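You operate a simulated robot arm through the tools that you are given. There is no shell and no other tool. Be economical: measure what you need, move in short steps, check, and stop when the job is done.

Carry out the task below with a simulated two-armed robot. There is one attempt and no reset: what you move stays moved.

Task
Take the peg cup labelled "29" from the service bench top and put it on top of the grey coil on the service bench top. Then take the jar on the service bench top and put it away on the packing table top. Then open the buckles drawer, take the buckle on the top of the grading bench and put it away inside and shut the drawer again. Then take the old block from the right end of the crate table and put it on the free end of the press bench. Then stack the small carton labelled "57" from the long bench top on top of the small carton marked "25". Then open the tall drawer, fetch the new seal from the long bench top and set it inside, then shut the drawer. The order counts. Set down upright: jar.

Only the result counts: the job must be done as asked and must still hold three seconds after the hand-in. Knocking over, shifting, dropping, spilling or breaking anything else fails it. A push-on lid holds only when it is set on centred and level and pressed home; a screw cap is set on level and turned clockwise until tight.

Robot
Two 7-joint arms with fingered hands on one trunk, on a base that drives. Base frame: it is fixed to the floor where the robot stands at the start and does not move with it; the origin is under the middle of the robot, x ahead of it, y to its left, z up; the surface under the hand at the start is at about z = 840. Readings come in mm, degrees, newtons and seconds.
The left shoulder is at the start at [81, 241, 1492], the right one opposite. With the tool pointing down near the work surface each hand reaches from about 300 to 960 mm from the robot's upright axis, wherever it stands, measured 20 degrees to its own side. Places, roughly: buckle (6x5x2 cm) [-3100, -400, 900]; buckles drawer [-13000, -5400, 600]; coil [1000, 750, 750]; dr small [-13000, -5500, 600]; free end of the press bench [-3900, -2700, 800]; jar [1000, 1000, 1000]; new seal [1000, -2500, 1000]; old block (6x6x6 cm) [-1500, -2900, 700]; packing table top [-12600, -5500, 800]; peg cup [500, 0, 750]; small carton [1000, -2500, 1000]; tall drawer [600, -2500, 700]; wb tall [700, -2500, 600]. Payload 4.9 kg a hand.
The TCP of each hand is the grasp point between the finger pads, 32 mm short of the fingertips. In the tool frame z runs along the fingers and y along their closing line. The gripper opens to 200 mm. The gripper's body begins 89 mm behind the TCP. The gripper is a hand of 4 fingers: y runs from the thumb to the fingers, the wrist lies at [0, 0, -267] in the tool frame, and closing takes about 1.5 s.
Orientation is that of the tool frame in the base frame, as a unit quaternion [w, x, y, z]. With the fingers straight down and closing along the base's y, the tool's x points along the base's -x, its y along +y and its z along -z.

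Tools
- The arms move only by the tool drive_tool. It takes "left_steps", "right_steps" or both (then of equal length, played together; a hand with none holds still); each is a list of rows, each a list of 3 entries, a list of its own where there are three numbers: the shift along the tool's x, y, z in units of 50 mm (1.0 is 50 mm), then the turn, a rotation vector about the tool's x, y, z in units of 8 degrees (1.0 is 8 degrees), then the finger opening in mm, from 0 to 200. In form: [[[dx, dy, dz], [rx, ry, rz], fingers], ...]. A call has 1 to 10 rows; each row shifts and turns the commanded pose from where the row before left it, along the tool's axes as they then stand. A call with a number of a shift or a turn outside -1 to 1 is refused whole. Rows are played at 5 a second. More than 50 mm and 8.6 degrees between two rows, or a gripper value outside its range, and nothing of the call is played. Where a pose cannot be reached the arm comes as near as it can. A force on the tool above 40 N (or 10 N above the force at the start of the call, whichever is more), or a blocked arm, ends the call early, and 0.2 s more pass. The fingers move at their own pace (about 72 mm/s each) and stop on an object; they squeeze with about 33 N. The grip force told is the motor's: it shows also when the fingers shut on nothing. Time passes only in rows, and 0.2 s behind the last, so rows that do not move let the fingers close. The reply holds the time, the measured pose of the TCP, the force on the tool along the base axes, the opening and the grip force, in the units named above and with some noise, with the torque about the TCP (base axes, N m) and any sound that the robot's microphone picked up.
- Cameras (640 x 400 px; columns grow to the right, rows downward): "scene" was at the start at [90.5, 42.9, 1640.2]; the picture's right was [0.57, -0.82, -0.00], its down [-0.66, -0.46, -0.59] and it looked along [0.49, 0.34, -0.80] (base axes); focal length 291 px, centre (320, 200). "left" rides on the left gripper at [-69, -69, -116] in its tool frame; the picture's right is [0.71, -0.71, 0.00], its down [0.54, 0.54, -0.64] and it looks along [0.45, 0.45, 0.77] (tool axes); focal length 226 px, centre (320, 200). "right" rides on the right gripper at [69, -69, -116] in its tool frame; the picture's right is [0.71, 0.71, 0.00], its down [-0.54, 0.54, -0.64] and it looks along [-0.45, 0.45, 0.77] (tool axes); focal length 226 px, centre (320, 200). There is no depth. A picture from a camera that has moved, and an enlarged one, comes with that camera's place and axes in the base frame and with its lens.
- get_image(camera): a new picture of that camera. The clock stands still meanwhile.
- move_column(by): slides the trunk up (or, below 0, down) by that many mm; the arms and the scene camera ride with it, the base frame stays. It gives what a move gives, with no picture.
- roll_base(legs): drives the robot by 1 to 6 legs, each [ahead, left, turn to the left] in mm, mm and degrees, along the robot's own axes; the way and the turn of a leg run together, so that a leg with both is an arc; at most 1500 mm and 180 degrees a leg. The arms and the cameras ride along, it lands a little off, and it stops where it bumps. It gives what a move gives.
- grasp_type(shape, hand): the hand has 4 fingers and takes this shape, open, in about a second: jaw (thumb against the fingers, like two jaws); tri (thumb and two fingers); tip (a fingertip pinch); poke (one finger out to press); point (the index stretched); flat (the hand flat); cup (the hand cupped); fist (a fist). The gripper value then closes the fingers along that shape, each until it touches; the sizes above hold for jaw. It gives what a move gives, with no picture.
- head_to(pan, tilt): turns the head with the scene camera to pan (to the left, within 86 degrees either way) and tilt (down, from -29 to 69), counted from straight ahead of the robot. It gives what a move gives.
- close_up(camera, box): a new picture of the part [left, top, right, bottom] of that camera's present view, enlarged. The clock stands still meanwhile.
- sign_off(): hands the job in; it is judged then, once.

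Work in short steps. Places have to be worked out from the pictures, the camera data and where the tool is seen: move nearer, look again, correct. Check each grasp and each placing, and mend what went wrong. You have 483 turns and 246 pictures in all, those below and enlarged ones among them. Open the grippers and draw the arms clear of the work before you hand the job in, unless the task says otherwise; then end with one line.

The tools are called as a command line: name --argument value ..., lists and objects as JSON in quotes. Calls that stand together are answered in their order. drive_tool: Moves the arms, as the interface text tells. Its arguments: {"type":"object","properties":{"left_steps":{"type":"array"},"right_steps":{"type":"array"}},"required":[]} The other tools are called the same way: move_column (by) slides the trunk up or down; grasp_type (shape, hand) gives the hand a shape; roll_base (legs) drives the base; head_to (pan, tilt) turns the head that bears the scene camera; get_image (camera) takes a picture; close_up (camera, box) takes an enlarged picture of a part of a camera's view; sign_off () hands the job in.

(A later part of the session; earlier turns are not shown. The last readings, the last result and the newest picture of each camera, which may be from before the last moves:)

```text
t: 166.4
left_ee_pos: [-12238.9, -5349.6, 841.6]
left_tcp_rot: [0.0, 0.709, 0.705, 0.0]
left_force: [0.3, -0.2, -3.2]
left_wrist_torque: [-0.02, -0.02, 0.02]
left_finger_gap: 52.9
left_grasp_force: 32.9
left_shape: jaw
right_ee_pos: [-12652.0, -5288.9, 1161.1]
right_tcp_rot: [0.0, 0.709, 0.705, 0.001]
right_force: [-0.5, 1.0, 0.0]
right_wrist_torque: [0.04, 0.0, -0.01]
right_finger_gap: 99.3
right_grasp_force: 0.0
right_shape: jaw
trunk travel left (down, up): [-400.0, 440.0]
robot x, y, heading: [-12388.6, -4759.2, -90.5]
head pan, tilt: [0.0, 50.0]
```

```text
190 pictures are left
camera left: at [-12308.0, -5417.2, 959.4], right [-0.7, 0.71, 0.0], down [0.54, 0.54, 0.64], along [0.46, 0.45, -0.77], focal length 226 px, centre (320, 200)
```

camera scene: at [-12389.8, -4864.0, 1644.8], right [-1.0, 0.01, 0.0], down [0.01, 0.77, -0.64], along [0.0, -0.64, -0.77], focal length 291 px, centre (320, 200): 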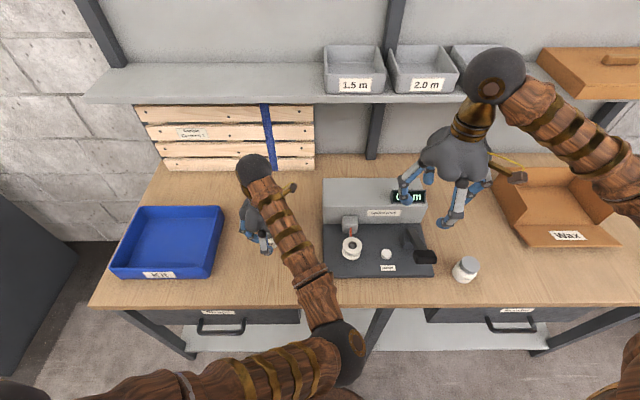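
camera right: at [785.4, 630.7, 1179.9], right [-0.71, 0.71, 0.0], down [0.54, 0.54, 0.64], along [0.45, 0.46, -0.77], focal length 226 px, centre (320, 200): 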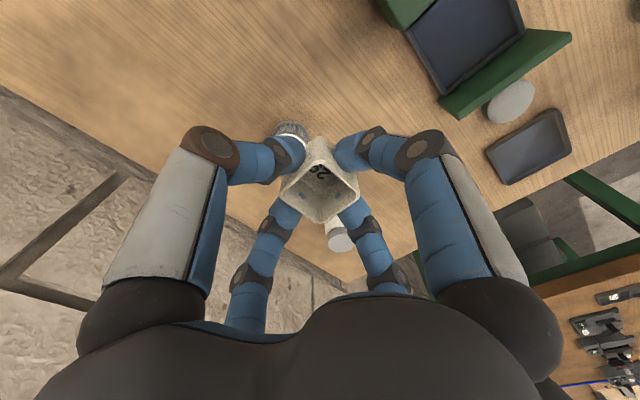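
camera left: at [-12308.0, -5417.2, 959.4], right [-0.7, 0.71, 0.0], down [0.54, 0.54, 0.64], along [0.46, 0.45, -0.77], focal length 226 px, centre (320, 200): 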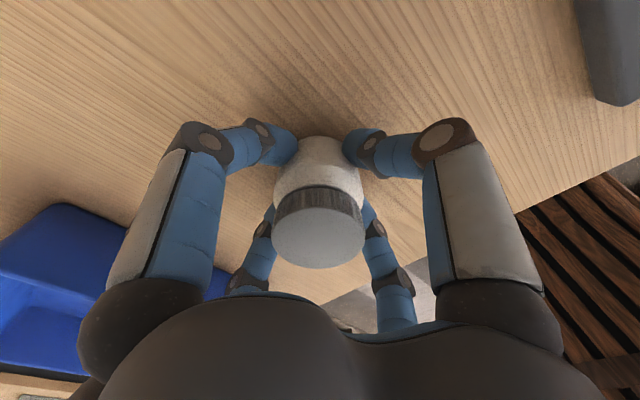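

drive_tool --left_steps '[[[0, 0, 0.04], [0, 0, 0], 45], [[0, 0, 0.04], [0, 0, 0], 45], [[0, 0, 0], [0, 0, 0], 45]]'

drive_tool --left_steps '[[[0, 0, 0.04], [0, 0, 0], 45], [[0, 0, 0.02], [0, 0, 0], 45], [[0, 0, 0], [0, 0, 0], 45]]'

```text
t: 167.2
left_ee_pos: [-12238.6, -5349.1, 838.0]
left_tcp_rot: [0.0, 0.709, 0.706, -0.001]
left_force: [-0.2, 0.0, 5.8]
left_wrist_torque: [-0.07, -0.01, -0.02]
left_finger_gap: 52.9
left_grasp_force: 32.4
left_shape: jaw
right_ee_pos: [-12653.2, -5285.8, 1161.5]
right_tcp_rot: [0.0, 0.709, 0.706, 0.0]
right_force: [0.1, -0.1, -0.6]
right_wrist_torque: [-0.01, -0.03, 0.04]
right_finger_gap: 99.7
right_grasp_force: 0.0
right_shape: jaw
trunk travel left (down, up): [-400.0, 440.0]
robot x, y, heading: [-12387.4, -4757.6, -90.2]
head pan, tilt: [0.0, 50.0]
```

```text
t: 168.0
left_ee_pos: [-12239.1, -5348.4, 837.6]
left_tcp_rot: [0.002, 0.709, 0.706, -0.001]
left_force: [2.8, -4.5, 33.0]
left_wrist_torque: [-0.22, -0.06, 0.07]
left_finger_gap: 53.7
left_grasp_force: 33.1
left_shape: jaw
right_ee_pos: [-12652.9, -5284.8, 1162.0]
right_tcp_rot: [0.0, 0.709, 0.705, -0.001]
right_force: [-0.1, -0.8, -0.2]
right_wrist_torque: [0.03, 0.02, 0.02]
right_finger_gap: 99.9
right_grasp_force: 0.0
right_shape: jaw
trunk travel left (down, up): [-400.0, 440.0]
robot x, y, heading: [-12389.3, -4757.0, -90.5]
head pan, tilt: [0.0, 50.0]
```

Firm contact (33 N). I back up 3 mm to relieve, then open.

drive_tool --left_steps '[[[0, 0, -0.06], [0, 0, 0], 45], [[0, 0, 0], [0, 0, 0], 55], [[0, 0, 0], [0, 0, 0], 70], [[0, 0, 0], [0, 0, 0], 85], [[0, 0, 0], [0, 0, 0], 85]]'

get_image --camera "left"

```text
t: 169.2
left_ee_pos: [-12238.9, -5350.3, 838.1]
left_tcp_rot: [0.0, 0.709, 0.705, 0.0]
left_force: [-0.7, 0.0, -0.3]
left_wrist_torque: [0.02, -0.01, 0.02]
left_finger_gap: 84.6
left_grasp_force: 0.0
left_shape: jaw
right_ee_pos: [-12652.7, -5287.1, 1160.8]
right_tcp_rot: [0.0, 0.71, 0.705, 0.0]
right_force: [-0.4, 0.7, 0.1]
right_wrist_torque: [0.01, -0.01, -0.03]
right_finger_gap: 99.8
right_grasp_force: 0.0
right_shape: jaw
trunk travel left (down, up): [-400.0, 440.0]
robot x, y, heading: [-12388.6, -4758.5, -90.4]
head pan, tilt: [0.0, 50.0]
```

```text
189 pictures are left
camera left: at [-12307.8, -5417.0, 954.8], right [-0.7, 0.71, 0.0], down [0.54, 0.54, 0.64], along [0.46, 0.45, -0.77], focal length 226 px, centre (320, 200)
```

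left: 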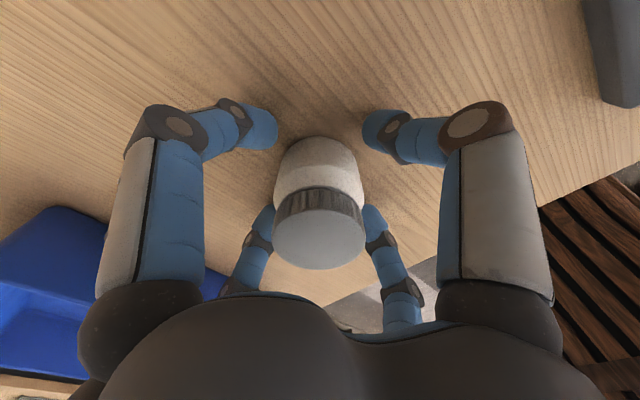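

Jar stands upright. I lift the left hand straight up 200 mm and retract toward the body, then verify.

drive_tool --left_steps '[[[0, 0, -0.5], [0, 0, 0], 95], [[0, 0, -0.9], [0, 0, 0], 95], [[0, 0, -0.9], [0, 0, 0], 95], [[0, 0, -0.9], [0, 0, 0], 95], [[0, 0, -0.9], [0, 0, 0], 95], [[0, 0, -0.9], [0, 0, 0], 95], [[0.5, 0.5, -0.5], [0, 0, 0], 95], [[0.5, 0.6, 0], [0, 0, 0], 95], [[0.5, 0.6, 0], [0, 0, 0], 95]]'

get_image --camera "scene"

close_up --camera "scene" --box '[180, 280, 580, 350]'

```text
t: 171.2
left_ee_pos: [-12153.2, -5273.1, 1113.6]
left_tcp_rot: [0.0, 0.709, 0.706, 0.0]
left_force: [-0.5, 0.3, -0.6]
left_wrist_torque: [0.05, 0.02, 0.02]
left_finger_gap: 94.6
left_grasp_force: 0.1
left_shape: jaw
right_ee_pos: [-12651.9, -5287.7, 1161.5]
right_tcp_rot: [0.0, 0.709, 0.705, 0.0]
right_force: [0.2, -0.1, 0.3]
right_wrist_torque: [0.01, -0.03, 0.03]
right_finger_gap: 99.8
right_grasp_force: 0.0
right_shape: jaw
trunk travel left (down, up): [-400.0, 440.0]
robot x, y, heading: [-12388.4, -4752.2, -90.7]
head pan, tilt: [0.0, 50.0]
```

```text
188 pictures are left
camera scene: at [-12388.6, -4863.9, 1644.8], right [-1.0, 0.01, 0.0], down [0.0, 0.77, -0.64], along [0.0, -0.64, -0.77], focal length 291 px, centre (320, 200)
```

scene: 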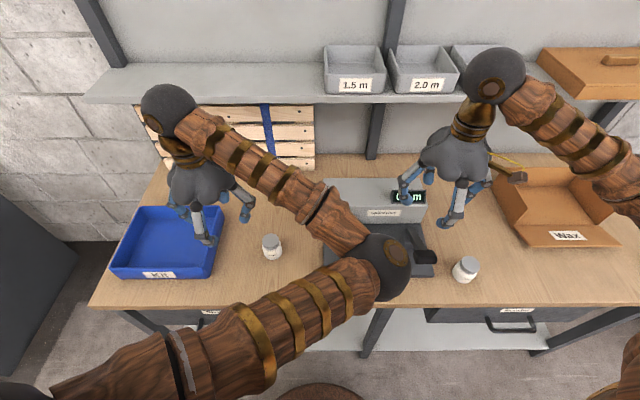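

```text
1.60 times, centred on (380, 315) of scene
camera zoom: at [-12388.6, -4863.9, 1644.8], right [-1.0, 0.01, 0.0], down [0.0, 0.77, -0.64], along [0.0, -0.64, -0.77], focal length 466 px, centre (224, 16)
```

zoom: 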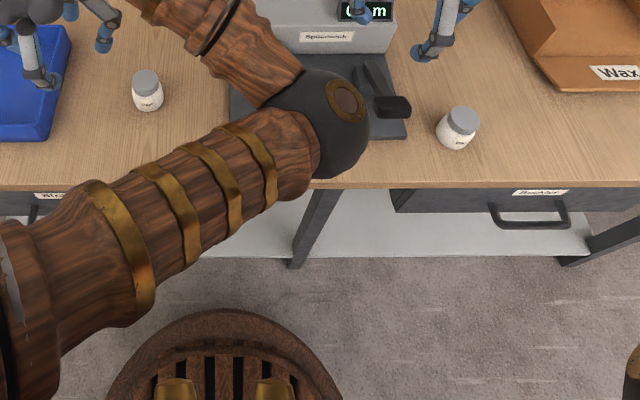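

Jar placed. The "Buckles" drawer is the right one, handle bar ≈(−13010,−5150,660). I back up ~315, strafe right ~350, and look at the handle and at the crates behind.

roll_base --legs '[[-310, 0, 0.5], [0, -350, 0]]'

head_to --pan -20 --tilt 45

get_image --camera "scene"

head_to --pan -86 --tilt 45

get_image --camera "scene"

```text
t: 175.1
left_ee_pos: [-12492.0, -4963.7, 1113.3]
left_tcp_rot: [0.0, 0.704, 0.71, 0.0]
left_force: [-0.2, -0.6, 0.3]
left_wrist_torque: [0.0, 0.0, 0.02]
left_finger_gap: 95.0
left_grasp_force: 0.1
left_shape: jaw
right_ee_pos: [-12990.3, -4982.9, 1161.4]
right_tcp_rot: [0.0, 0.705, 0.71, -0.001]
right_force: [0.9, 0.8, -0.5]
right_wrist_torque: [0.01, -0.03, -0.02]
right_finger_gap: 99.8
right_grasp_force: 0.0
right_shape: jaw
trunk travel left (down, up): [-400.0, 440.0]
robot x, y, heading: [-12732.2, -4447.9, -89.8]
head pan, tilt: [0.0, 50.0]
```

```text
t: 176.0
left_ee_pos: [-12493.4, -4963.3, 1114.2]
left_tcp_rot: [0.001, 0.704, 0.711, 0.0]
left_force: [0.6, 0.1, -0.4]
left_wrist_torque: [-0.01, -0.01, -0.02]
left_finger_gap: 94.9
left_grasp_force: 0.1
left_shape: jaw
right_ee_pos: [-12991.3, -4983.7, 1160.4]
right_tcp_rot: [0.0, 0.704, 0.71, 0.0]
right_force: [0.1, 0.2, -0.2]
right_wrist_torque: [-0.02, -0.05, -0.01]
right_finger_gap: 99.7
right_grasp_force: 0.1
right_shape: jaw
trunk travel left (down, up): [-400.0, 440.0]
robot x, y, heading: [-12733.0, -4447.4, -89.6]
head pan, tilt: [-20.0, 45.0]
```

```text
186 pictures are left
camera scene: at [-12762.0, -4556.0, 1651.7], right [-0.94, 0.34, 0.0], down [0.24, 0.67, -0.71], along [-0.24, -0.67, -0.71], focal length 291 px, centre (320, 200)
```

scene: 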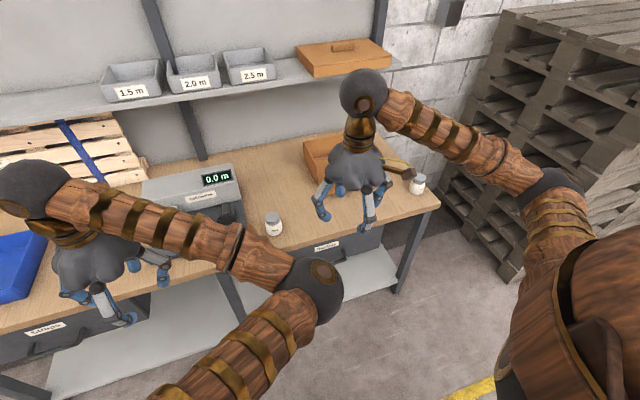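

```text
t: 177.3
left_ee_pos: [-12493.0, -4963.6, 1113.6]
left_tcp_rot: [0.0, 0.704, 0.71, 0.0]
left_force: [0.6, -0.3, 0.2]
left_wrist_torque: [-0.03, 0.04, 0.02]
left_finger_gap: 94.9
left_grasp_force: 0.0
left_shape: jaw
right_ee_pos: [-12991.0, -4983.1, 1161.2]
right_tcp_rot: [0.0, 0.705, 0.71, 0.0]
right_force: [-0.1, 0.3, -0.4]
right_wrist_torque: [-0.04, 0.02, 0.02]
right_finger_gap: 99.7
right_grasp_force: 0.0
right_shape: jaw
trunk travel left (down, up): [-400.0, 440.0]
robot x, y, heading: [-12732.9, -4453.8, -89.8]
head pan, tilt: [-85.9, 45.0]
```

```text
185 pictures are left
camera scene: at [-12815.2, -4485.7, 1651.8], right [-0.08, 1.0, 0.0], down [0.7, 0.06, -0.71], along [-0.7, -0.05, -0.71], focal length 291 px, centre (320, 200)
```

scene: 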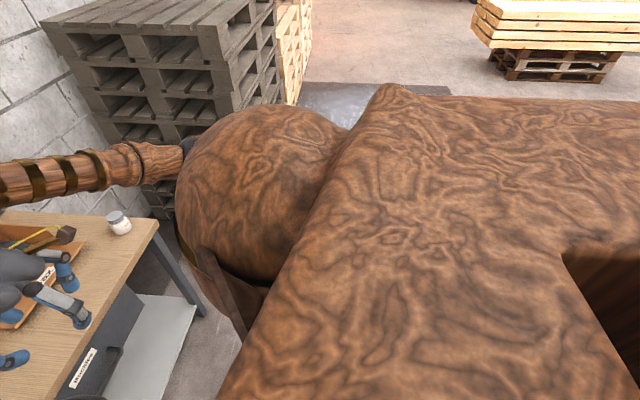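

I lower the trunk 300 mm, both hands being clear of the table edge, for a comfortable reach to the drawer.

move_column --by -300

drive_tool --right_steps '[[[-0.5, 0, 0], [0, -1, 0], 100], [[-0.4, 0, 0], [0, -1, 0], 100], [[0, 0, 0], [0, -1, 0], 100], [[0, 0, 0], [0, -1, 0], 100], [[0, 0, 0], [0, -1, 0], 100], [[0, 0, 0], [0, -1, 0], 100]]'

head_to --pan -25 --tilt 40

get_image --camera "scene"

```text
t: 180.3
left_ee_pos: [-12493.0, -4961.9, 814.1]
left_tcp_rot: [0.001, 0.704, 0.71, 0.0]
left_force: [0.1, 0.2, -0.4]
left_wrist_torque: [-0.01, -0.05, -0.01]
left_finger_gap: 94.9
left_grasp_force: 0.1
left_shape: jaw
right_ee_pos: [-12991.0, -4982.9, 861.2]
right_tcp_rot: [0.0, 0.705, 0.709, 0.0]
right_force: [0.6, 0.1, 0.3]
right_wrist_torque: [-0.03, 0.0, -0.04]
right_finger_gap: 99.8
right_grasp_force: 0.2
right_shape: jaw
trunk travel left (down, up): [-100.0, 740.0]
robot x, y, heading: [-12737.3, -4448.1, -89.7]
head pan, tilt: [-85.9, 45.0]
```

```text
t: 181.7
left_ee_pos: [-12493.1, -4963.6, 813.7]
left_tcp_rot: [0.0, 0.703, 0.711, 0.0]
left_force: [-0.1, -0.2, 0.7]
left_wrist_torque: [-0.03, 0.0, 0.01]
left_finger_gap: 94.6
left_grasp_force: 0.1
left_shape: jaw
right_ee_pos: [-12991.3, -5054.5, 861.2]
right_tcp_rot: [0.289, 0.644, 0.648, -0.287]
right_force: [0.5, -0.2, 0.3]
right_wrist_torque: [0.0, 0.01, 0.0]
right_finger_gap: 99.9
right_grasp_force: 0.1
right_shape: jaw
right hand out of reach, approached as far as the arm can: row 6
trunk travel left (down, up): [-100.0, 740.0]
robot x, y, heading: [-12736.2, -4450.0, -89.3]
head pan, tilt: [-85.9, 45.0]
```

```text
t: 183.0
left_ee_pos: [-12492.0, -4962.7, 813.7]
left_tcp_rot: [0.001, 0.705, 0.709, -0.001]
left_force: [-0.3, -0.8, 0.0]
left_wrist_torque: [0.0, 0.01, 0.01]
left_finger_gap: 94.9
left_grasp_force: 0.0
left_shape: jaw
right_ee_pos: [-12993.1, -5053.6, 861.8]
right_tcp_rot: [0.288, 0.644, 0.649, -0.286]
right_force: [0.4, -0.2, 0.1]
right_wrist_torque: [0.03, 0.04, 0.01]
right_finger_gap: 99.9
right_grasp_force: 0.0
right_shape: jaw
trunk travel left (down, up): [-100.0, 740.0]
robot x, y, heading: [-12734.8, -4445.0, -89.6]
head pan, tilt: [-25.0, 40.0]
```

```text
184 pictures are left
camera scene: at [-12769.7, -4556.5, 1359.0], right [-0.91, 0.42, 0.0], down [0.27, 0.58, -0.77], along [-0.32, -0.7, -0.64], focal length 291 px, centre (320, 200)
```

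scene: 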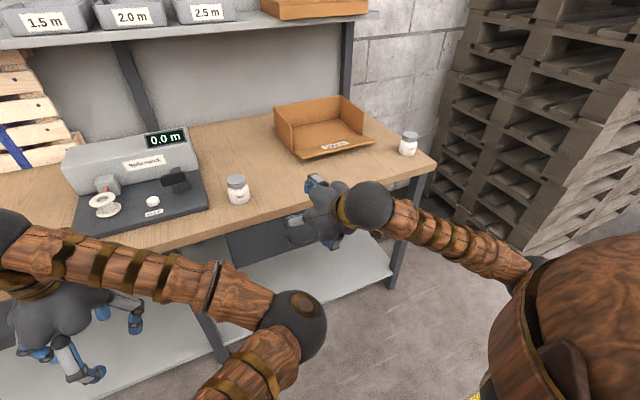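

Pose limit hit with the wrist too close. I lower the right hand to z≈660 (moving slightly back), where the arm is more extended, before tilting on.

drive_tool --right_steps '[[[0.67, 0, 0.45], [0, 0, 0], 100], [[0.67, 0, 0.45], [0, 0, 0], 100], [[0.67, 0, 0.45], [0, 0, 0], 100], [[0.67, 0, 0.45], [0, 0, 0], 100], [[0.67, 0, 0.45], [0, 0, 0], 100], [[0, 0, 0], [0, -1, 0], 100], [[0, 0, 0], [0, -1, 0], 100], [[0, 0, 0], [0, -1, 0], 100], [[0, 0, 0], [0, -1, 0], 100], [[0, 0, 0], [0, -1, 0], 100]]'

get_image --camera "scene"

get_image --camera "right"

```text
t: 185.2
left_ee_pos: [-12492.4, -4964.2, 813.5]
left_tcp_rot: [0.0, 0.704, 0.71, 0.0]
left_force: [-0.3, -1.1, -0.8]
left_wrist_torque: [0.0, 0.02, -0.03]
left_finger_gap: 94.5
left_grasp_force: 0.1
left_shape: jaw
right_ee_pos: [-12992.5, -5025.2, 661.2]
right_tcp_rot: [0.493, 0.507, 0.51, -0.489]
right_force: [-0.1, -0.1, 0.3]
right_wrist_torque: [0.0, 0.02, 0.03]
right_finger_gap: 99.8
right_grasp_force: 0.0
right_shape: jaw
trunk travel left (down, up): [-100.0, 740.0]
robot x, y, heading: [-12731.9, -4450.0, -89.7]
head pan, tilt: [-25.0, 40.0]
```

```text
183 pictures are left
camera scene: at [-12769.7, -4556.6, 1359.0], right [-0.91, 0.42, 0.0], down [0.27, 0.58, -0.77], along [-0.32, -0.7, -0.64], focal length 291 px, centre (320, 200)
```

scene: 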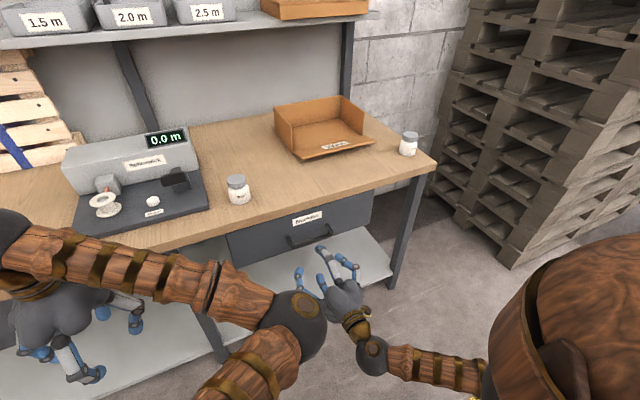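

```text
182 pictures are left
camera right: at [-13062.8, -4908.5, 596.3], right [0.71, 0.03, -0.71], down [0.54, 0.63, 0.56], along [0.46, -0.78, 0.43], focal length 226 px, centre (320, 200)
```

right: 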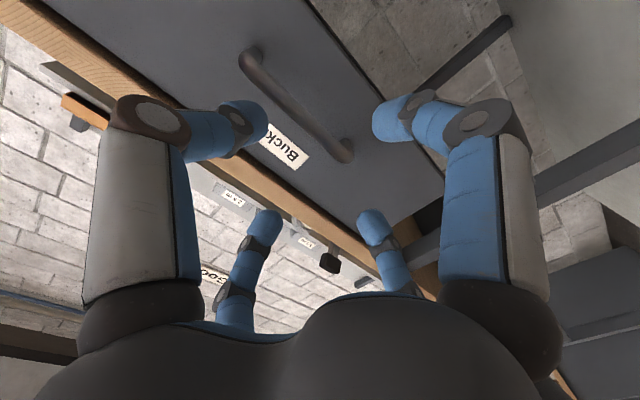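

Now pointing forward. I zoom on the handle from both cameras to locate it.

close_up --camera "scene" --box '[220, 180, 380, 280]'

close_up --camera "right" --box '[200, 30, 400, 180]'

```text
4.00 times, centred on (300, 230) of scene
camera zoom: at [-12769.7, -4556.6, 1359.0], right [-0.91, 0.42, 0.0], down [0.27, 0.58, -0.77], along [-0.32, -0.7, -0.64], focal length 1164 px, centre (400, 80)
```

zoom: 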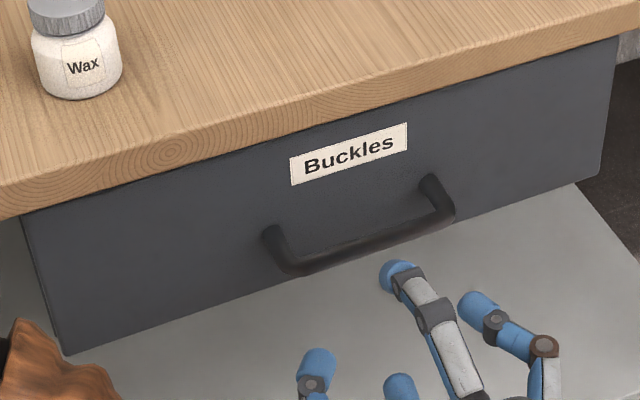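

```text
2.67 times, centred on (300, 105) of right
camera zoom: at [-13062.8, -4908.5, 596.3], right [0.71, 0.03, -0.71], down [0.54, 0.63, 0.56], along [0.46, -0.78, 0.43], focal length 603 px, centre (373, 453)
```

zoom: 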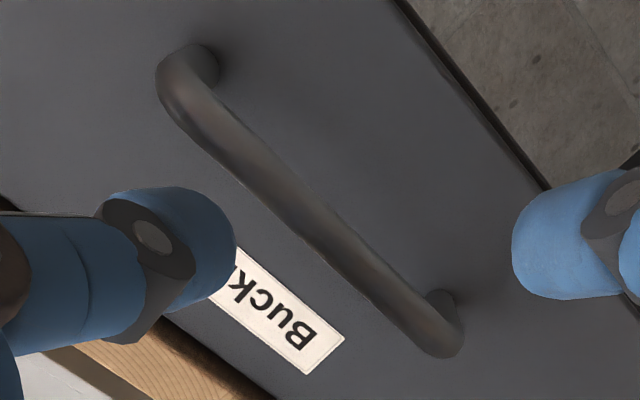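

Bar: x −12948…−13082, y≈−5147, z≈661. I centre on it, roll the hand 45° so two fingers pass above and two below, then check.

drive_tool --right_steps '[[[0, -0.46, 0], [0, -0.2, 0], 100], [[0, 0, 0], [0, 0, 0.94], 100], [[0, 0, 0], [0, 0, 0.94], 100], [[0, 0, 0], [0, 0, 0.94], 100], [[0, 0, 0], [0, 0, 0.94], 100], [[0, 0, 0], [0, 0, 0.94], 100], [[0, 0, 0], [0, 0, 0.94], 100], [[0, 0, 0], [0, 0, 0], 100]]'

get_image --camera "right"

close_up --camera "scene" --box '[220, 180, 380, 280]'

```text
t: 187.0
left_ee_pos: [-12492.7, -4963.2, 813.8]
left_tcp_rot: [0.0, 0.704, 0.71, 0.0]
left_force: [-0.5, -0.6, 0.6]
left_wrist_torque: [0.03, 0.01, 0.01]
left_finger_gap: 94.9
left_grasp_force: 0.1
left_shape: jaw
right_ee_pos: [-13017.1, -5025.4, 660.8]
right_tcp_rot: [0.651, 0.657, 0.271, -0.266]
right_force: [-0.3, 0.1, 0.9]
right_wrist_torque: [0.01, 0.0, -0.04]
right_finger_gap: 100.0
right_grasp_force: 0.1
right_shape: jaw
trunk travel left (down, up): [-100.0, 740.0]
robot x, y, heading: [-12734.1, -4450.7, -89.4]
head pan, tilt: [-25.0, 40.0]
```

```text
179 pictures are left
camera right: at [-13016.9, -4909.4, 564.7], right [1.0, 0.01, 0.0], down [-0.01, 0.64, 0.77], along [0.0, -0.77, 0.64], focal length 226 px, centre (320, 200)
```

right: 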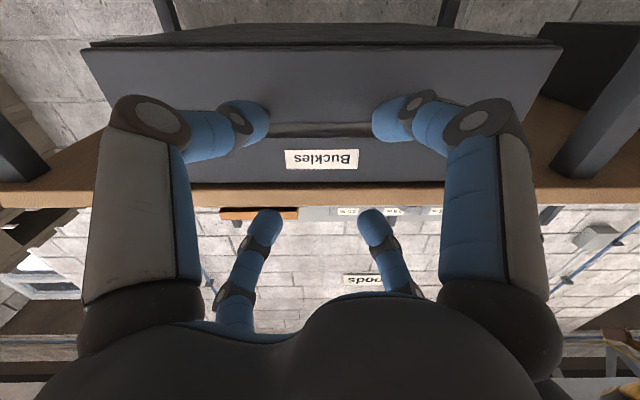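

```text
4.00 times, centred on (300, 230) of scene
camera zoom: at [-12769.6, -4556.4, 1359.0], right [-0.91, 0.42, 0.0], down [0.27, 0.58, -0.77], along [-0.32, -0.7, -0.64], focal length 1164 px, centre (400, 80)
```

zoom: 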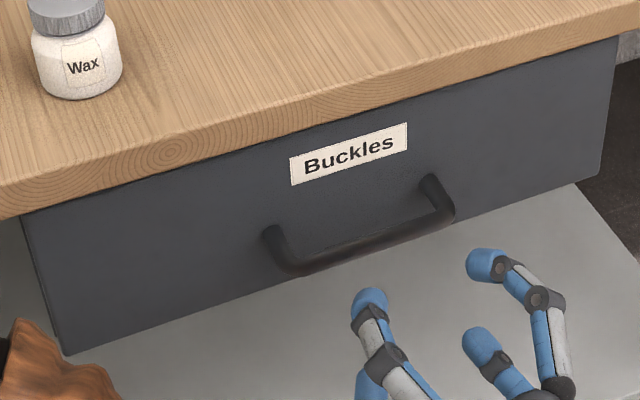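

Bar is level with the hand centre. I advance 110 mm toward the bar, then close.

drive_tool --right_steps '[[[0, 0, 0.7], [0, 0, 0], 90], [[0, 0, 0.7], [0, 0, 0], 90], [[0, 0, 0.6], [0, 0, 0], 90], [[0, 0, 0.2], [0, 0, 0], 90], [[0, 0, 0], [0, 0, 0], 90]]'

get_image --camera "right"

close_up --camera "scene" --box '[220, 180, 380, 280]'

```text
t: 188.2
left_ee_pos: [-12492.2, -4963.2, 812.8]
left_tcp_rot: [0.0, 0.704, 0.71, 0.0]
left_force: [0.4, 0.8, 0.7]
left_wrist_torque: [0.04, 0.03, 0.01]
left_finger_gap: 95.0
left_grasp_force: 0.1
left_shape: jaw
right_ee_pos: [-13016.3, -5135.1, 660.6]
right_tcp_rot: [0.652, 0.655, 0.273, -0.267]
right_force: [-0.9, 0.4, -0.2]
right_wrist_torque: [0.01, -0.02, -0.02]
right_finger_gap: 90.3
right_grasp_force: 0.2
right_shape: jaw
trunk travel left (down, up): [-100.0, 740.0]
robot x, y, heading: [-12733.6, -4450.6, -89.6]
head pan, tilt: [-25.0, 40.0]
```

```text
177 pictures are left
camera right: at [-13016.8, -5019.9, 563.7], right [1.0, 0.01, 0.0], down [-0.01, 0.64, 0.77], along [0.0, -0.77, 0.64], focal length 226 px, centre (320, 200)
```

right: 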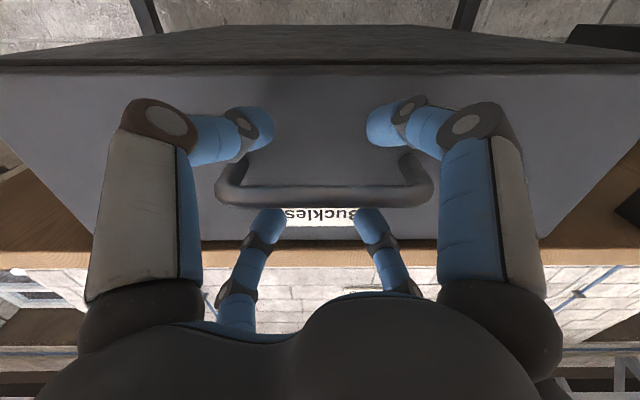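

```text
4.00 times, centred on (300, 230) of scene
camera zoom: at [-12769.6, -4556.5, 1359.0], right [-0.91, 0.42, 0.0], down [0.27, 0.58, -0.77], along [-0.32, -0.7, -0.64], focal length 1164 px, centre (400, 80)
```

zoom: 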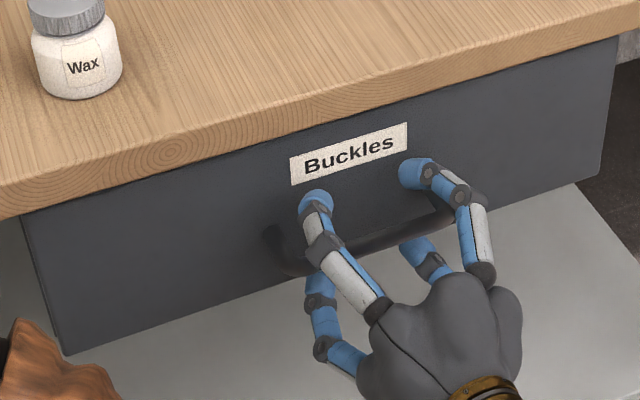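

Fingers straddle the bar nicely. I close on it.

drive_tool --right_steps '[[[0, 0, 0], [0, 0, 0], 0], [[0, 0, 0], [0, 0, 0], 0], [[0, 0, 0], [0, 0, 0], 0], [[0, 0, 0], [0, 0, 0], 0], [[0, 0, 0], [0, 0, 0], 0], [[0, 0, 0], [0, 0, 0], 0]]'

get_image --camera "right"

```text
t: 189.6
left_ee_pos: [-12491.7, -4962.9, 813.3]
left_tcp_rot: [0.0, 0.704, 0.71, 0.0]
left_force: [0.1, 0.8, -0.3]
left_wrist_torque: [-0.01, 0.01, -0.02]
left_finger_gap: 94.7
left_grasp_force: 0.0
left_shape: jaw
right_ee_pos: [-13016.6, -5135.5, 659.9]
right_tcp_rot: [0.652, 0.655, 0.273, -0.267]
right_force: [-0.6, -4.7, 2.5]
right_wrist_torque: [-0.02, 0.08, 0.07]
right_finger_gap: 0.0
right_grasp_force: 33.2
right_shape: jaw
trunk travel left (down, up): [-100.0, 740.0]
robot x, y, heading: [-12733.8, -4451.7, -89.6]
head pan, tilt: [-25.0, 40.0]
```

```text
175 pictures are left
camera right: at [-13016.9, -5019.9, 564.0], right [1.0, 0.01, 0.0], down [-0.01, 0.64, 0.77], along [0.0, -0.77, 0.64], focal length 226 px, centre (320, 200)
```

right: 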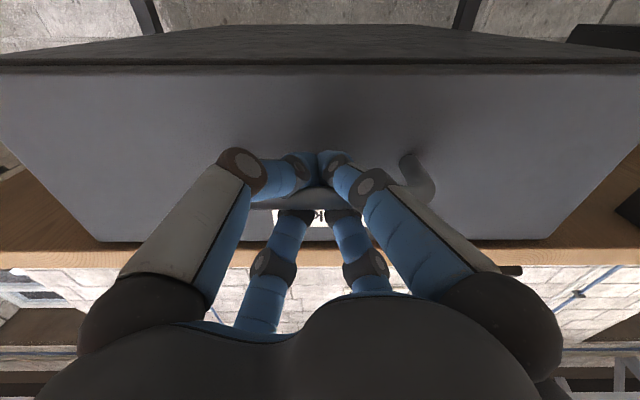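

Closed around the bar. I try pulling back 45 mm.

drive_tool --right_steps '[[[0, 0, -0.3], [0, 0, 0], 0], [[0, 0, -0.3], [0, 0, 0], 0], [[0, 0, -0.3], [0, 0, 0], 0], [[0, 0, 0], [0, 0, 0], 0]]'

close_up --camera "scene" --box '[220, 180, 380, 280]'

```text
t: 190.6
left_ee_pos: [-12492.1, -4963.3, 813.6]
left_tcp_rot: [0.0, 0.703, 0.711, -0.001]
left_force: [-0.4, -0.5, 0.1]
left_wrist_torque: [0.01, 0.0, 0.03]
left_finger_gap: 94.9
left_grasp_force: 0.1
left_shape: jaw
right_ee_pos: [-13016.1, -5089.6, 660.1]
right_tcp_rot: [0.652, 0.656, 0.273, -0.267]
right_force: [-0.9, -0.5, 0.0]
right_wrist_torque: [0.0, 0.05, 0.02]
right_finger_gap: 0.0
right_grasp_force: 33.3
right_shape: jaw
trunk travel left (down, up): [-100.0, 740.0]
robot x, y, heading: [-12729.7, -4451.7, -89.7]
head pan, tilt: [-25.0, 40.0]
```

```text
4.00 times, centred on (300, 230) of scene
camera zoom: at [-12769.6, -4556.3, 1359.0], right [-0.91, 0.42, 0.0], down [0.27, 0.58, -0.77], along [-0.32, -0.7, -0.64], focal length 1164 px, centre (400, 80)
```

zoom: 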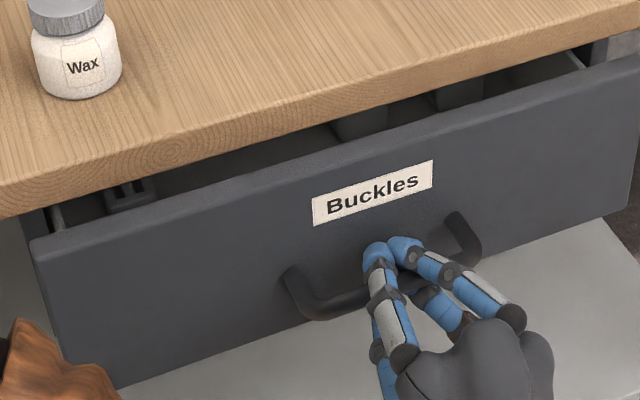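

The drawer opens with the pull. I keep pulling another ~130 mm.

drive_tool --right_steps '[[[0, 0, -0.5], [0, 0, 0], 0], [[0, 0, -0.5], [0, 0, 0], 0], [[0, 0, -0.5], [0, 0, 0], 0], [[0, 0, -0.5], [0, 0, 0], 0], [[0, 0, -0.5], [0, 0, 0], 0], [[0, 0, 0], [0, 0, 0], 0]]'

get_image --camera "scene"

```text
t: 191.7
left_ee_pos: [-12491.7, -4963.1, 813.7]
left_tcp_rot: [0.001, 0.703, 0.711, 0.001]
left_force: [1.0, 0.2, 0.8]
left_wrist_torque: [-0.01, 0.01, -0.01]
left_finger_gap: 94.8
left_grasp_force: 0.1
left_shape: jaw
right_ee_pos: [-13015.9, -5010.8, 661.4]
right_tcp_rot: [0.649, 0.659, 0.277, -0.258]
right_force: [3.2, -2.0, -13.3]
right_wrist_torque: [0.09, -0.08, 0.03]
right_finger_gap: 0.0
right_grasp_force: 32.8
right_shape: jaw
right hand out of reach, approached as far as the arm can: row 4, 5
trunk travel left (down, up): [-100.0, 740.0]
robot x, y, heading: [-12733.3, -4447.7, -89.5]
head pan, tilt: [-25.0, 40.0]
stopped in row 5 (right hand): the force on the tool passed its limit at 45 N (the readings are from after the stop); the commanded pose is now the measured one
```

```text
173 pictures are left
camera scene: at [-12769.3, -4557.1, 1359.0], right [-0.91, 0.41, 0.0], down [0.27, 0.59, -0.77], along [-0.32, -0.7, -0.64], focal length 291 px, centre (320, 200)
```

scene: 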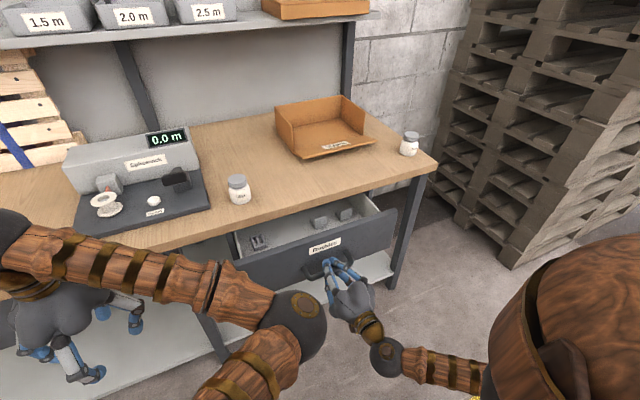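

Arm limit reached with ~125 mm open. I ease by backing the base 60 mm while holding the handle.

roll_base --legs '[[-60, 0, 0]]'

get_image --camera "scene"

```text
t: 192.7
left_ee_pos: [-12492.0, -4902.3, 812.5]
left_tcp_rot: [0.0, 0.703, 0.711, 0.0]
left_force: [0.4, -0.2, 0.9]
left_wrist_torque: [-0.03, -0.03, 0.0]
left_finger_gap: 94.7
left_grasp_force: 0.0
left_shape: jaw
right_ee_pos: [-13015.9, -4951.7, 661.4]
right_tcp_rot: [0.649, 0.659, 0.277, -0.26]
right_force: [11.0, -1.5, -24.6]
right_wrist_torque: [0.08, -0.2, 0.08]
right_finger_gap: 0.0
right_grasp_force: 33.2
right_shape: jaw
trunk travel left (down, up): [-100.0, 740.0]
robot x, y, heading: [-12731.5, -4388.7, -89.5]
head pan, tilt: [-25.0, 40.0]
```

```text
172 pictures are left
camera scene: at [-12769.7, -4497.1, 1358.8], right [-0.91, 0.42, 0.0], down [0.27, 0.59, -0.77], along [-0.32, -0.7, -0.64], focal length 291 px, centre (320, 200)
```

scene: 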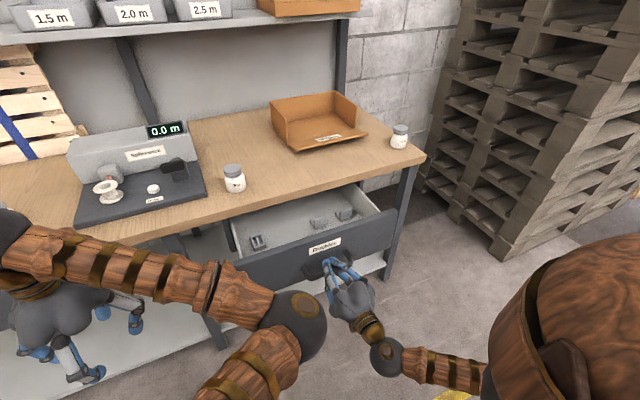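

Drawer is open ~185 mm. I open the fingers, then back the base 45 mm to free the handle.

drive_tool --right_steps '[[[0, 0, 0], [0, 0, 0], 40], [[0, 0, 0], [0, 0, 0], 90], [[0, 0, 0], [0, 0, 0], 100], [[0, 0, 0], [0, 0, 0], 100], [[0, 0, 0], [0, 0, 0], 100]]'

close_up --camera "scene" --box '[220, 180, 420, 305]'

get_image --camera "right"

```text
t: 193.9
left_ee_pos: [-12490.8, -4902.9, 812.4]
left_tcp_rot: [-0.001, 0.703, 0.711, 0.0]
left_force: [-0.3, -0.7, -0.1]
left_wrist_torque: [0.0, 0.02, 0.0]
left_finger_gap: 94.9
left_grasp_force: 0.1
left_shape: jaw
right_ee_pos: [-13016.4, -4949.8, 662.1]
right_tcp_rot: [0.65, 0.658, 0.278, -0.259]
right_force: [0.5, 0.6, -0.3]
right_wrist_torque: [-0.02, 0.0, 0.03]
right_finger_gap: 99.5
right_grasp_force: 0.1
right_shape: jaw
trunk travel left (down, up): [-100.0, 740.0]
robot x, y, heading: [-12731.2, -4389.6, -89.5]
head pan, tilt: [-25.0, 40.0]
```

```text
3.20 times, centred on (320, 242) of scene
camera zoom: at [-12769.4, -4496.7, 1359.0], right [-0.91, 0.42, 0.0], down [0.27, 0.58, -0.77], along [-0.32, -0.7, -0.64], focal length 931 px, centre (320, 64)
```

zoom: 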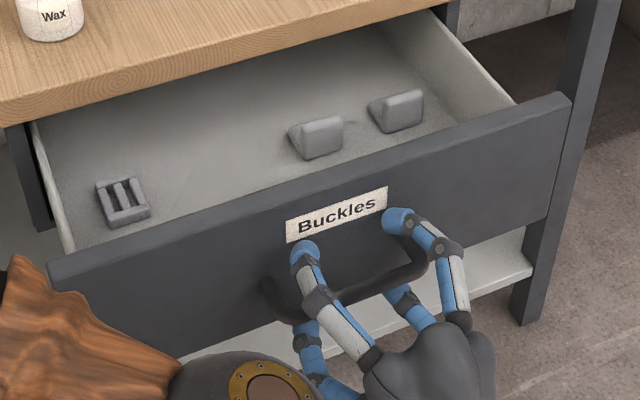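

```text
170 pictures are left
camera right: at [-13019.0, -4833.7, 567.8], right [1.0, 0.02, 0.01], down [-0.02, 0.63, 0.78], along [0.01, -0.78, 0.63], focal length 226 px, centre (320, 200)
```

right: 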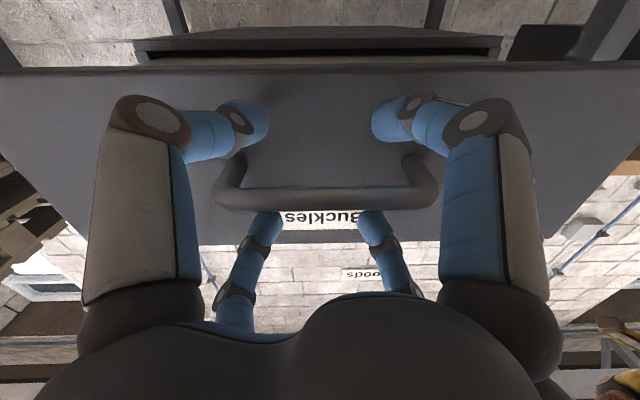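

Released. I back 50 mm to clear the handle.

roll_base --legs '[[-50, 0, 0]]'

get_image --camera "right"

```text
t: 194.8
left_ee_pos: [-12491.4, -4851.9, 814.5]
left_tcp_rot: [0.0, 0.704, 0.71, -0.001]
left_force: [-0.3, 0.7, 1.1]
left_wrist_torque: [-0.02, -0.03, -0.01]
left_finger_gap: 94.8
left_grasp_force: 0.1
left_shape: jaw
right_ee_pos: [-13016.6, -4899.4, 664.5]
right_tcp_rot: [0.65, 0.658, 0.277, -0.26]
right_force: [0.2, 0.4, 0.9]
right_wrist_torque: [0.01, 0.02, 0.03]
right_finger_gap: 99.7
right_grasp_force: 0.1
right_shape: jaw
trunk travel left (down, up): [-100.0, 740.0]
robot x, y, heading: [-12732.3, -4340.4, -89.4]
head pan, tilt: [-25.0, 40.0]
```

```text
169 pictures are left
camera right: at [-13019.3, -4782.9, 568.5], right [1.0, 0.02, 0.01], down [-0.02, 0.63, 0.78], along [0.01, -0.78, 0.63], focal length 226 px, centre (320, 200)
```

right: 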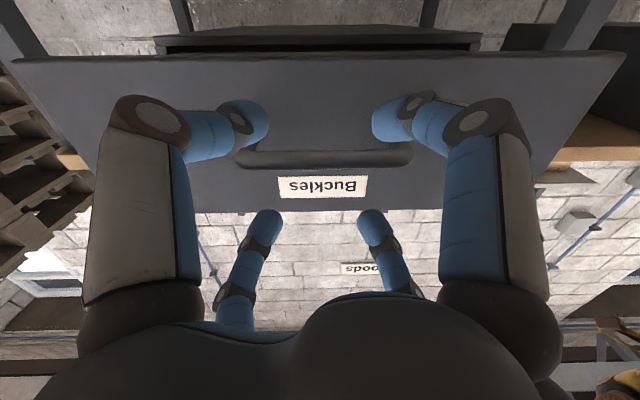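

Clear. I raise the trunk back 300 mm, then un-roll and re-point the right hand down.

move_column --by 300

drive_tool --right_steps '[[[0, 0, 0], [0, 0, -0.94], 100], [[0, 0, 0], [0, 0, -0.94], 100], [[0, 0, 0], [0, 0, -0.94], 100], [[0, 0, 0], [0, 0, -0.94], 100], [[0, 0, 0], [0, 0, -0.94], 100], [[0, 0, 0], [0, 0, -0.94], 100], [[0, 0, 0], [0, 1, 0], 100], [[0, 0, 0], [0, 1, 0], 100], [[0, 0, 0], [0, 1, 0], 100], [[0, 0, 0], [0, 1, 0], 100]]'

drive_tool --right_steps '[[[0, 0, 0], [0, 1, 0], 100], [[0, 0, 0], [0, 1, 0], 100], [[0, 0, 0], [0, 1, 0], 100], [[0, 0, 0], [0, 1, 0], 100], [[0, 0, 0], [0, 1, 0], 100], [[0, 0, 0], [0, 1, 0], 100], [[0, 0, 0], [0, 1, 0], 100], [[0, 0, -0.8], [0, 0.2, 0], 100], [[0, 0, -0.8], [0, 0, 0], 100], [[0, 0, -0.8], [0, 0, 0], 100]]'

```text
t: 197.8
left_ee_pos: [-12491.2, -4853.4, 1114.0]
left_tcp_rot: [0.0, 0.703, 0.711, -0.001]
left_force: [0.8, 0.1, 0.1]
left_wrist_torque: [0.0, 0.02, 0.0]
left_finger_gap: 94.8
left_grasp_force: 0.0
left_shape: jaw
right_ee_pos: [-13018.0, -4900.5, 963.1]
right_tcp_rot: [0.649, 0.659, 0.277, -0.26]
right_force: [-0.1, -0.1, 0.1]
right_wrist_torque: [-0.01, 0.03, -0.01]
right_finger_gap: 99.5
right_grasp_force: 0.0
right_shape: jaw
trunk travel left (down, up): [-400.0, 440.0]
robot x, y, heading: [-12733.7, -4341.1, -89.5]
head pan, tilt: [-25.0, 40.0]
```

```text
t: 200.0
left_ee_pos: [-12491.3, -4852.3, 1112.4]
left_tcp_rot: [0.001, 0.704, 0.711, -0.001]
left_force: [-0.5, 0.2, 0.0]
left_wrist_torque: [0.02, 0.0, 0.0]
left_finger_gap: 94.8
left_grasp_force: 0.0
left_shape: jaw
right_ee_pos: [-13018.5, -4904.3, 963.2]
right_tcp_rot: [0.339, 0.618, 0.628, -0.33]
right_force: [0.2, -0.4, 0.4]
right_wrist_torque: [-0.04, 0.02, -0.02]
right_finger_gap: 99.8
right_grasp_force: 0.1
right_shape: jaw
right hand out of reach, approached as far as the arm can: row 6
trunk travel left (down, up): [-400.0, 440.0]
robot x, y, heading: [-12733.2, -4340.0, -89.1]
head pan, tilt: [-25.0, 40.0]
```

```text
t: 202.2
left_ee_pos: [-12491.3, -4852.9, 1114.2]
left_tcp_rot: [0.0, 0.703, 0.711, 0.0]
left_force: [0.6, 0.5, -0.4]
left_wrist_torque: [-0.01, 0.02, -0.02]
left_finger_gap: 94.5
left_grasp_force: 0.0
left_shape: jaw
right_ee_pos: [-13018.1, -4905.6, 1084.1]
right_tcp_rot: [-0.004, 0.7, 0.714, 0.006]
right_force: [-0.7, -0.2, 0.7]
right_wrist_torque: [0.02, 0.01, -0.04]
right_finger_gap: 100.0
right_grasp_force: 0.0
right_shape: jaw
trunk travel left (down, up): [-400.0, 440.0]
robot x, y, heading: [-12732.9, -4336.2, -89.5]
head pan, tilt: [-25.0, 40.0]
```

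I record the open drawer's coordinates now for the later placing.

head_to --pan -10 --tilt 48

get_image --camera "scene"

```text
t: 203.0
left_ee_pos: [-12492.2, -4851.4, 1113.2]
left_tcp_rot: [-0.001, 0.704, 0.711, 0.0]
left_force: [-0.1, 0.1, -0.3]
left_wrist_torque: [-0.02, 0.01, 0.01]
left_finger_gap: 94.9
left_grasp_force: 0.1
left_shape: jaw
right_ee_pos: [-13018.4, -4904.5, 1084.5]
right_tcp_rot: [-0.003, 0.7, 0.714, 0.007]
right_force: [0.2, 1.1, -0.1]
right_wrist_torque: [0.03, -0.02, 0.02]
right_finger_gap: 99.9
right_grasp_force: 0.1
right_shape: jaw
trunk travel left (down, up): [-400.0, 440.0]
robot x, y, heading: [-12732.9, -4339.9, -89.5]
head pan, tilt: [-10.0, 48.0]
```

```text
168 pictures are left
camera scene: at [-12747.8, -4446.9, 1647.6], right [-0.99, 0.17, 0.0], down [0.12, 0.73, -0.67], along [-0.11, -0.66, -0.74], focal length 291 px, centre (320, 200)
```

scene: 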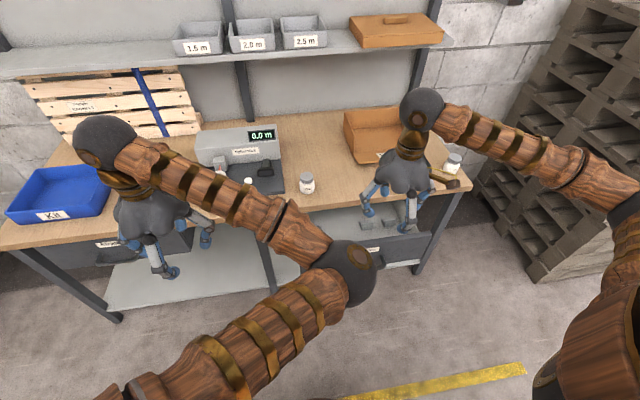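

Occluded; I'll measure later. Now I retrace the route toward the grading bench for the buckle.

roll_base --legs '[[60, 300, 0], [0, 930, -0.5], [-1300, 0, 0], [-1300, 0, 0]]'

roll_base --legs '[[0, 1480, 0], [0, 1480, 0], [0, 1480, 0], [0, 620, 0], [-1500, 0, 0], [-1450, 0, 0]]'

```text
t: 221.8
left_ee_pos: [-11264.5, -2312.8, 1114.8]
left_tcp_rot: [0.0, 0.708, 0.706, 0.0]
left_force: [0.3, -0.4, -1.0]
left_wrist_torque: [-0.01, 0.02, 0.01]
left_finger_gap: 94.7
left_grasp_force: 0.2
left_shape: jaw
right_ee_pos: [-11790.8, -2355.9, 1083.6]
right_tcp_rot: [-0.003, 0.705, 0.709, 0.006]
right_force: [-0.2, -0.6, -0.1]
right_wrist_torque: [-0.02, -0.02, 0.0]
right_finger_gap: 99.6
right_grasp_force: 0.1
right_shape: jaw
trunk travel left (down, up): [-400.0, 440.0]
robot x, y, heading: [-11497.3, -1796.9, -90.3]
head pan, tilt: [-10.0, 48.0]
```

```text
t: 259.8
left_ee_pos: [-6224.4, 636.6, 1113.2]
left_tcp_rot: [0.0, 0.71, 0.704, 0.0]
left_force: [-0.5, -0.1, 0.0]
left_wrist_torque: [0.0, 0.03, 0.0]
left_finger_gap: 95.1
left_grasp_force: 0.0
left_shape: jaw
right_ee_pos: [-6750.5, 594.5, 1084.1]
right_tcp_rot: [-0.004, 0.706, 0.708, 0.007]
right_force: [0.3, 0.2, -0.5]
right_wrist_torque: [0.02, 0.04, 0.0]
right_finger_gap: 99.7
right_grasp_force: 0.1
right_shape: jaw
trunk travel left (down, up): [-400.0, 440.0]
robot x, y, heading: [-6460.9, 1150.4, -90.3]
head pan, tilt: [-10.0, 48.0]
```

I turn to face +x and look at the grading bench from this side.

roll_base --legs '[[0, 0, 90], [1400, 100, 0]]'

head_to --pan -30 --tilt 15

get_image --camera "scene"

```text
t: 270.6
left_ee_pos: [-4513.5, 1425.7, 1113.8]
left_tcp_rot: [0.0, 0.017, 1.0, 0.0]
left_force: [0.5, 0.0, -0.3]
left_wrist_torque: [0.03, 0.02, -0.01]
left_finger_gap: 94.9
left_grasp_force: 0.1
left_shape: jaw
right_ee_pos: [-4486.4, 895.7, 1084.4]
right_tcp_rot: [-0.007, 0.014, 1.0, 0.003]
right_force: [-0.3, 0.2, 0.4]
right_wrist_torque: [0.02, 0.01, -0.05]
right_finger_gap: 99.7
right_grasp_force: 0.0
right_shape: jaw
trunk travel left (down, up): [-400.0, 440.0]
robot x, y, heading: [-5041.1, 1205.1, -1.9]
head pan, tilt: [-10.0, 48.0]
```

```text
t: 271.6
left_ee_pos: [-4512.9, 1425.8, 1113.7]
left_tcp_rot: [-0.001, 0.018, 1.0, 0.0]
left_force: [0.0, 0.3, -0.1]
left_wrist_torque: [-0.02, -0.02, -0.01]
left_finger_gap: 94.8
left_grasp_force: 0.1
left_shape: jaw
right_ee_pos: [-4486.0, 896.4, 1084.4]
right_tcp_rot: [-0.008, 0.013, 1.0, 0.002]
right_force: [-0.7, -0.3, -0.3]
right_wrist_torque: [0.03, -0.03, -0.03]
right_finger_gap: 99.9
right_grasp_force: 0.1
right_shape: jaw
trunk travel left (down, up): [-400.0, 440.0]
robot x, y, heading: [-5036.7, 1207.5, -2.0]
head pan, tilt: [-30.0, 15.0]
```

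```text
167 pictures are left
camera scene: at [-4928.2, 1156.2, 1698.5], right [-0.53, -0.85, 0.0], down [-0.22, 0.14, -0.97], along [0.82, -0.51, -0.26], focal length 291 px, centre (320, 200)
```

scene: 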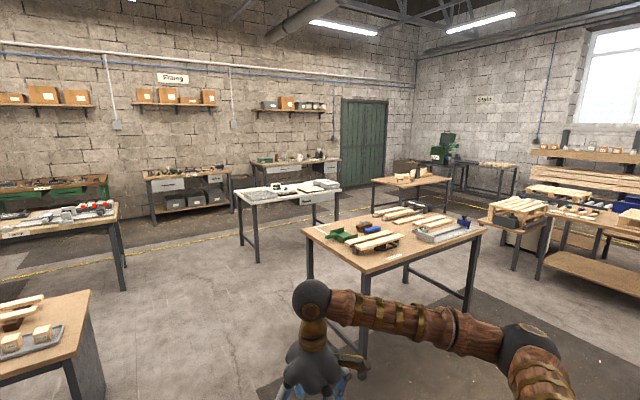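

I zoom in on the grading bench.

close_up --camera "scene" --box '[290, 190, 500, 290]'

close_up --camera "scene" --box '[310, 195, 430, 265]'

```text
3.05 times, centred on (395, 240) of scene
camera zoom: at [-4928.2, 1156.2, 1698.5], right [-0.53, -0.85, 0.0], down [-0.22, 0.14, -0.97], along [0.82, -0.51, -0.26], focal length 887 px, centre (91, 78)
```

zoom: 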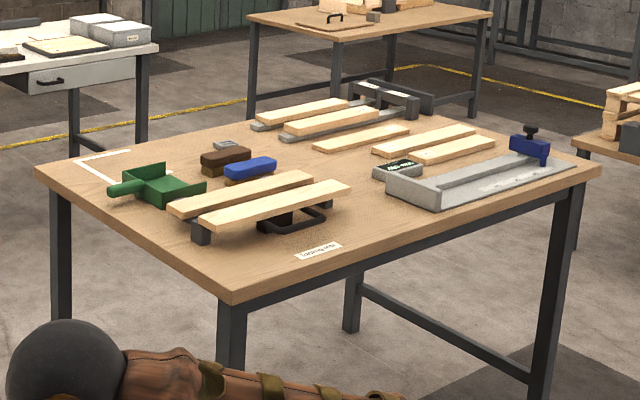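

```text
5.33 times, centred on (370, 230) of scene
camera zoom: at [-4928.2, 1156.2, 1698.5], right [-0.53, -0.85, 0.0], down [-0.22, 0.14, -0.97], along [0.82, -0.51, -0.26], focal length 1552 px, centre (53, 40)
```

zoom: 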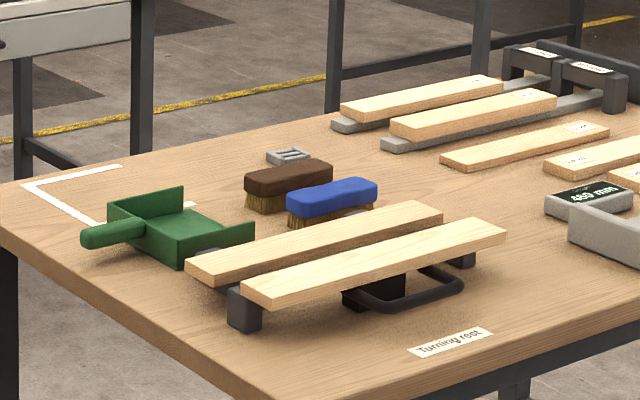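

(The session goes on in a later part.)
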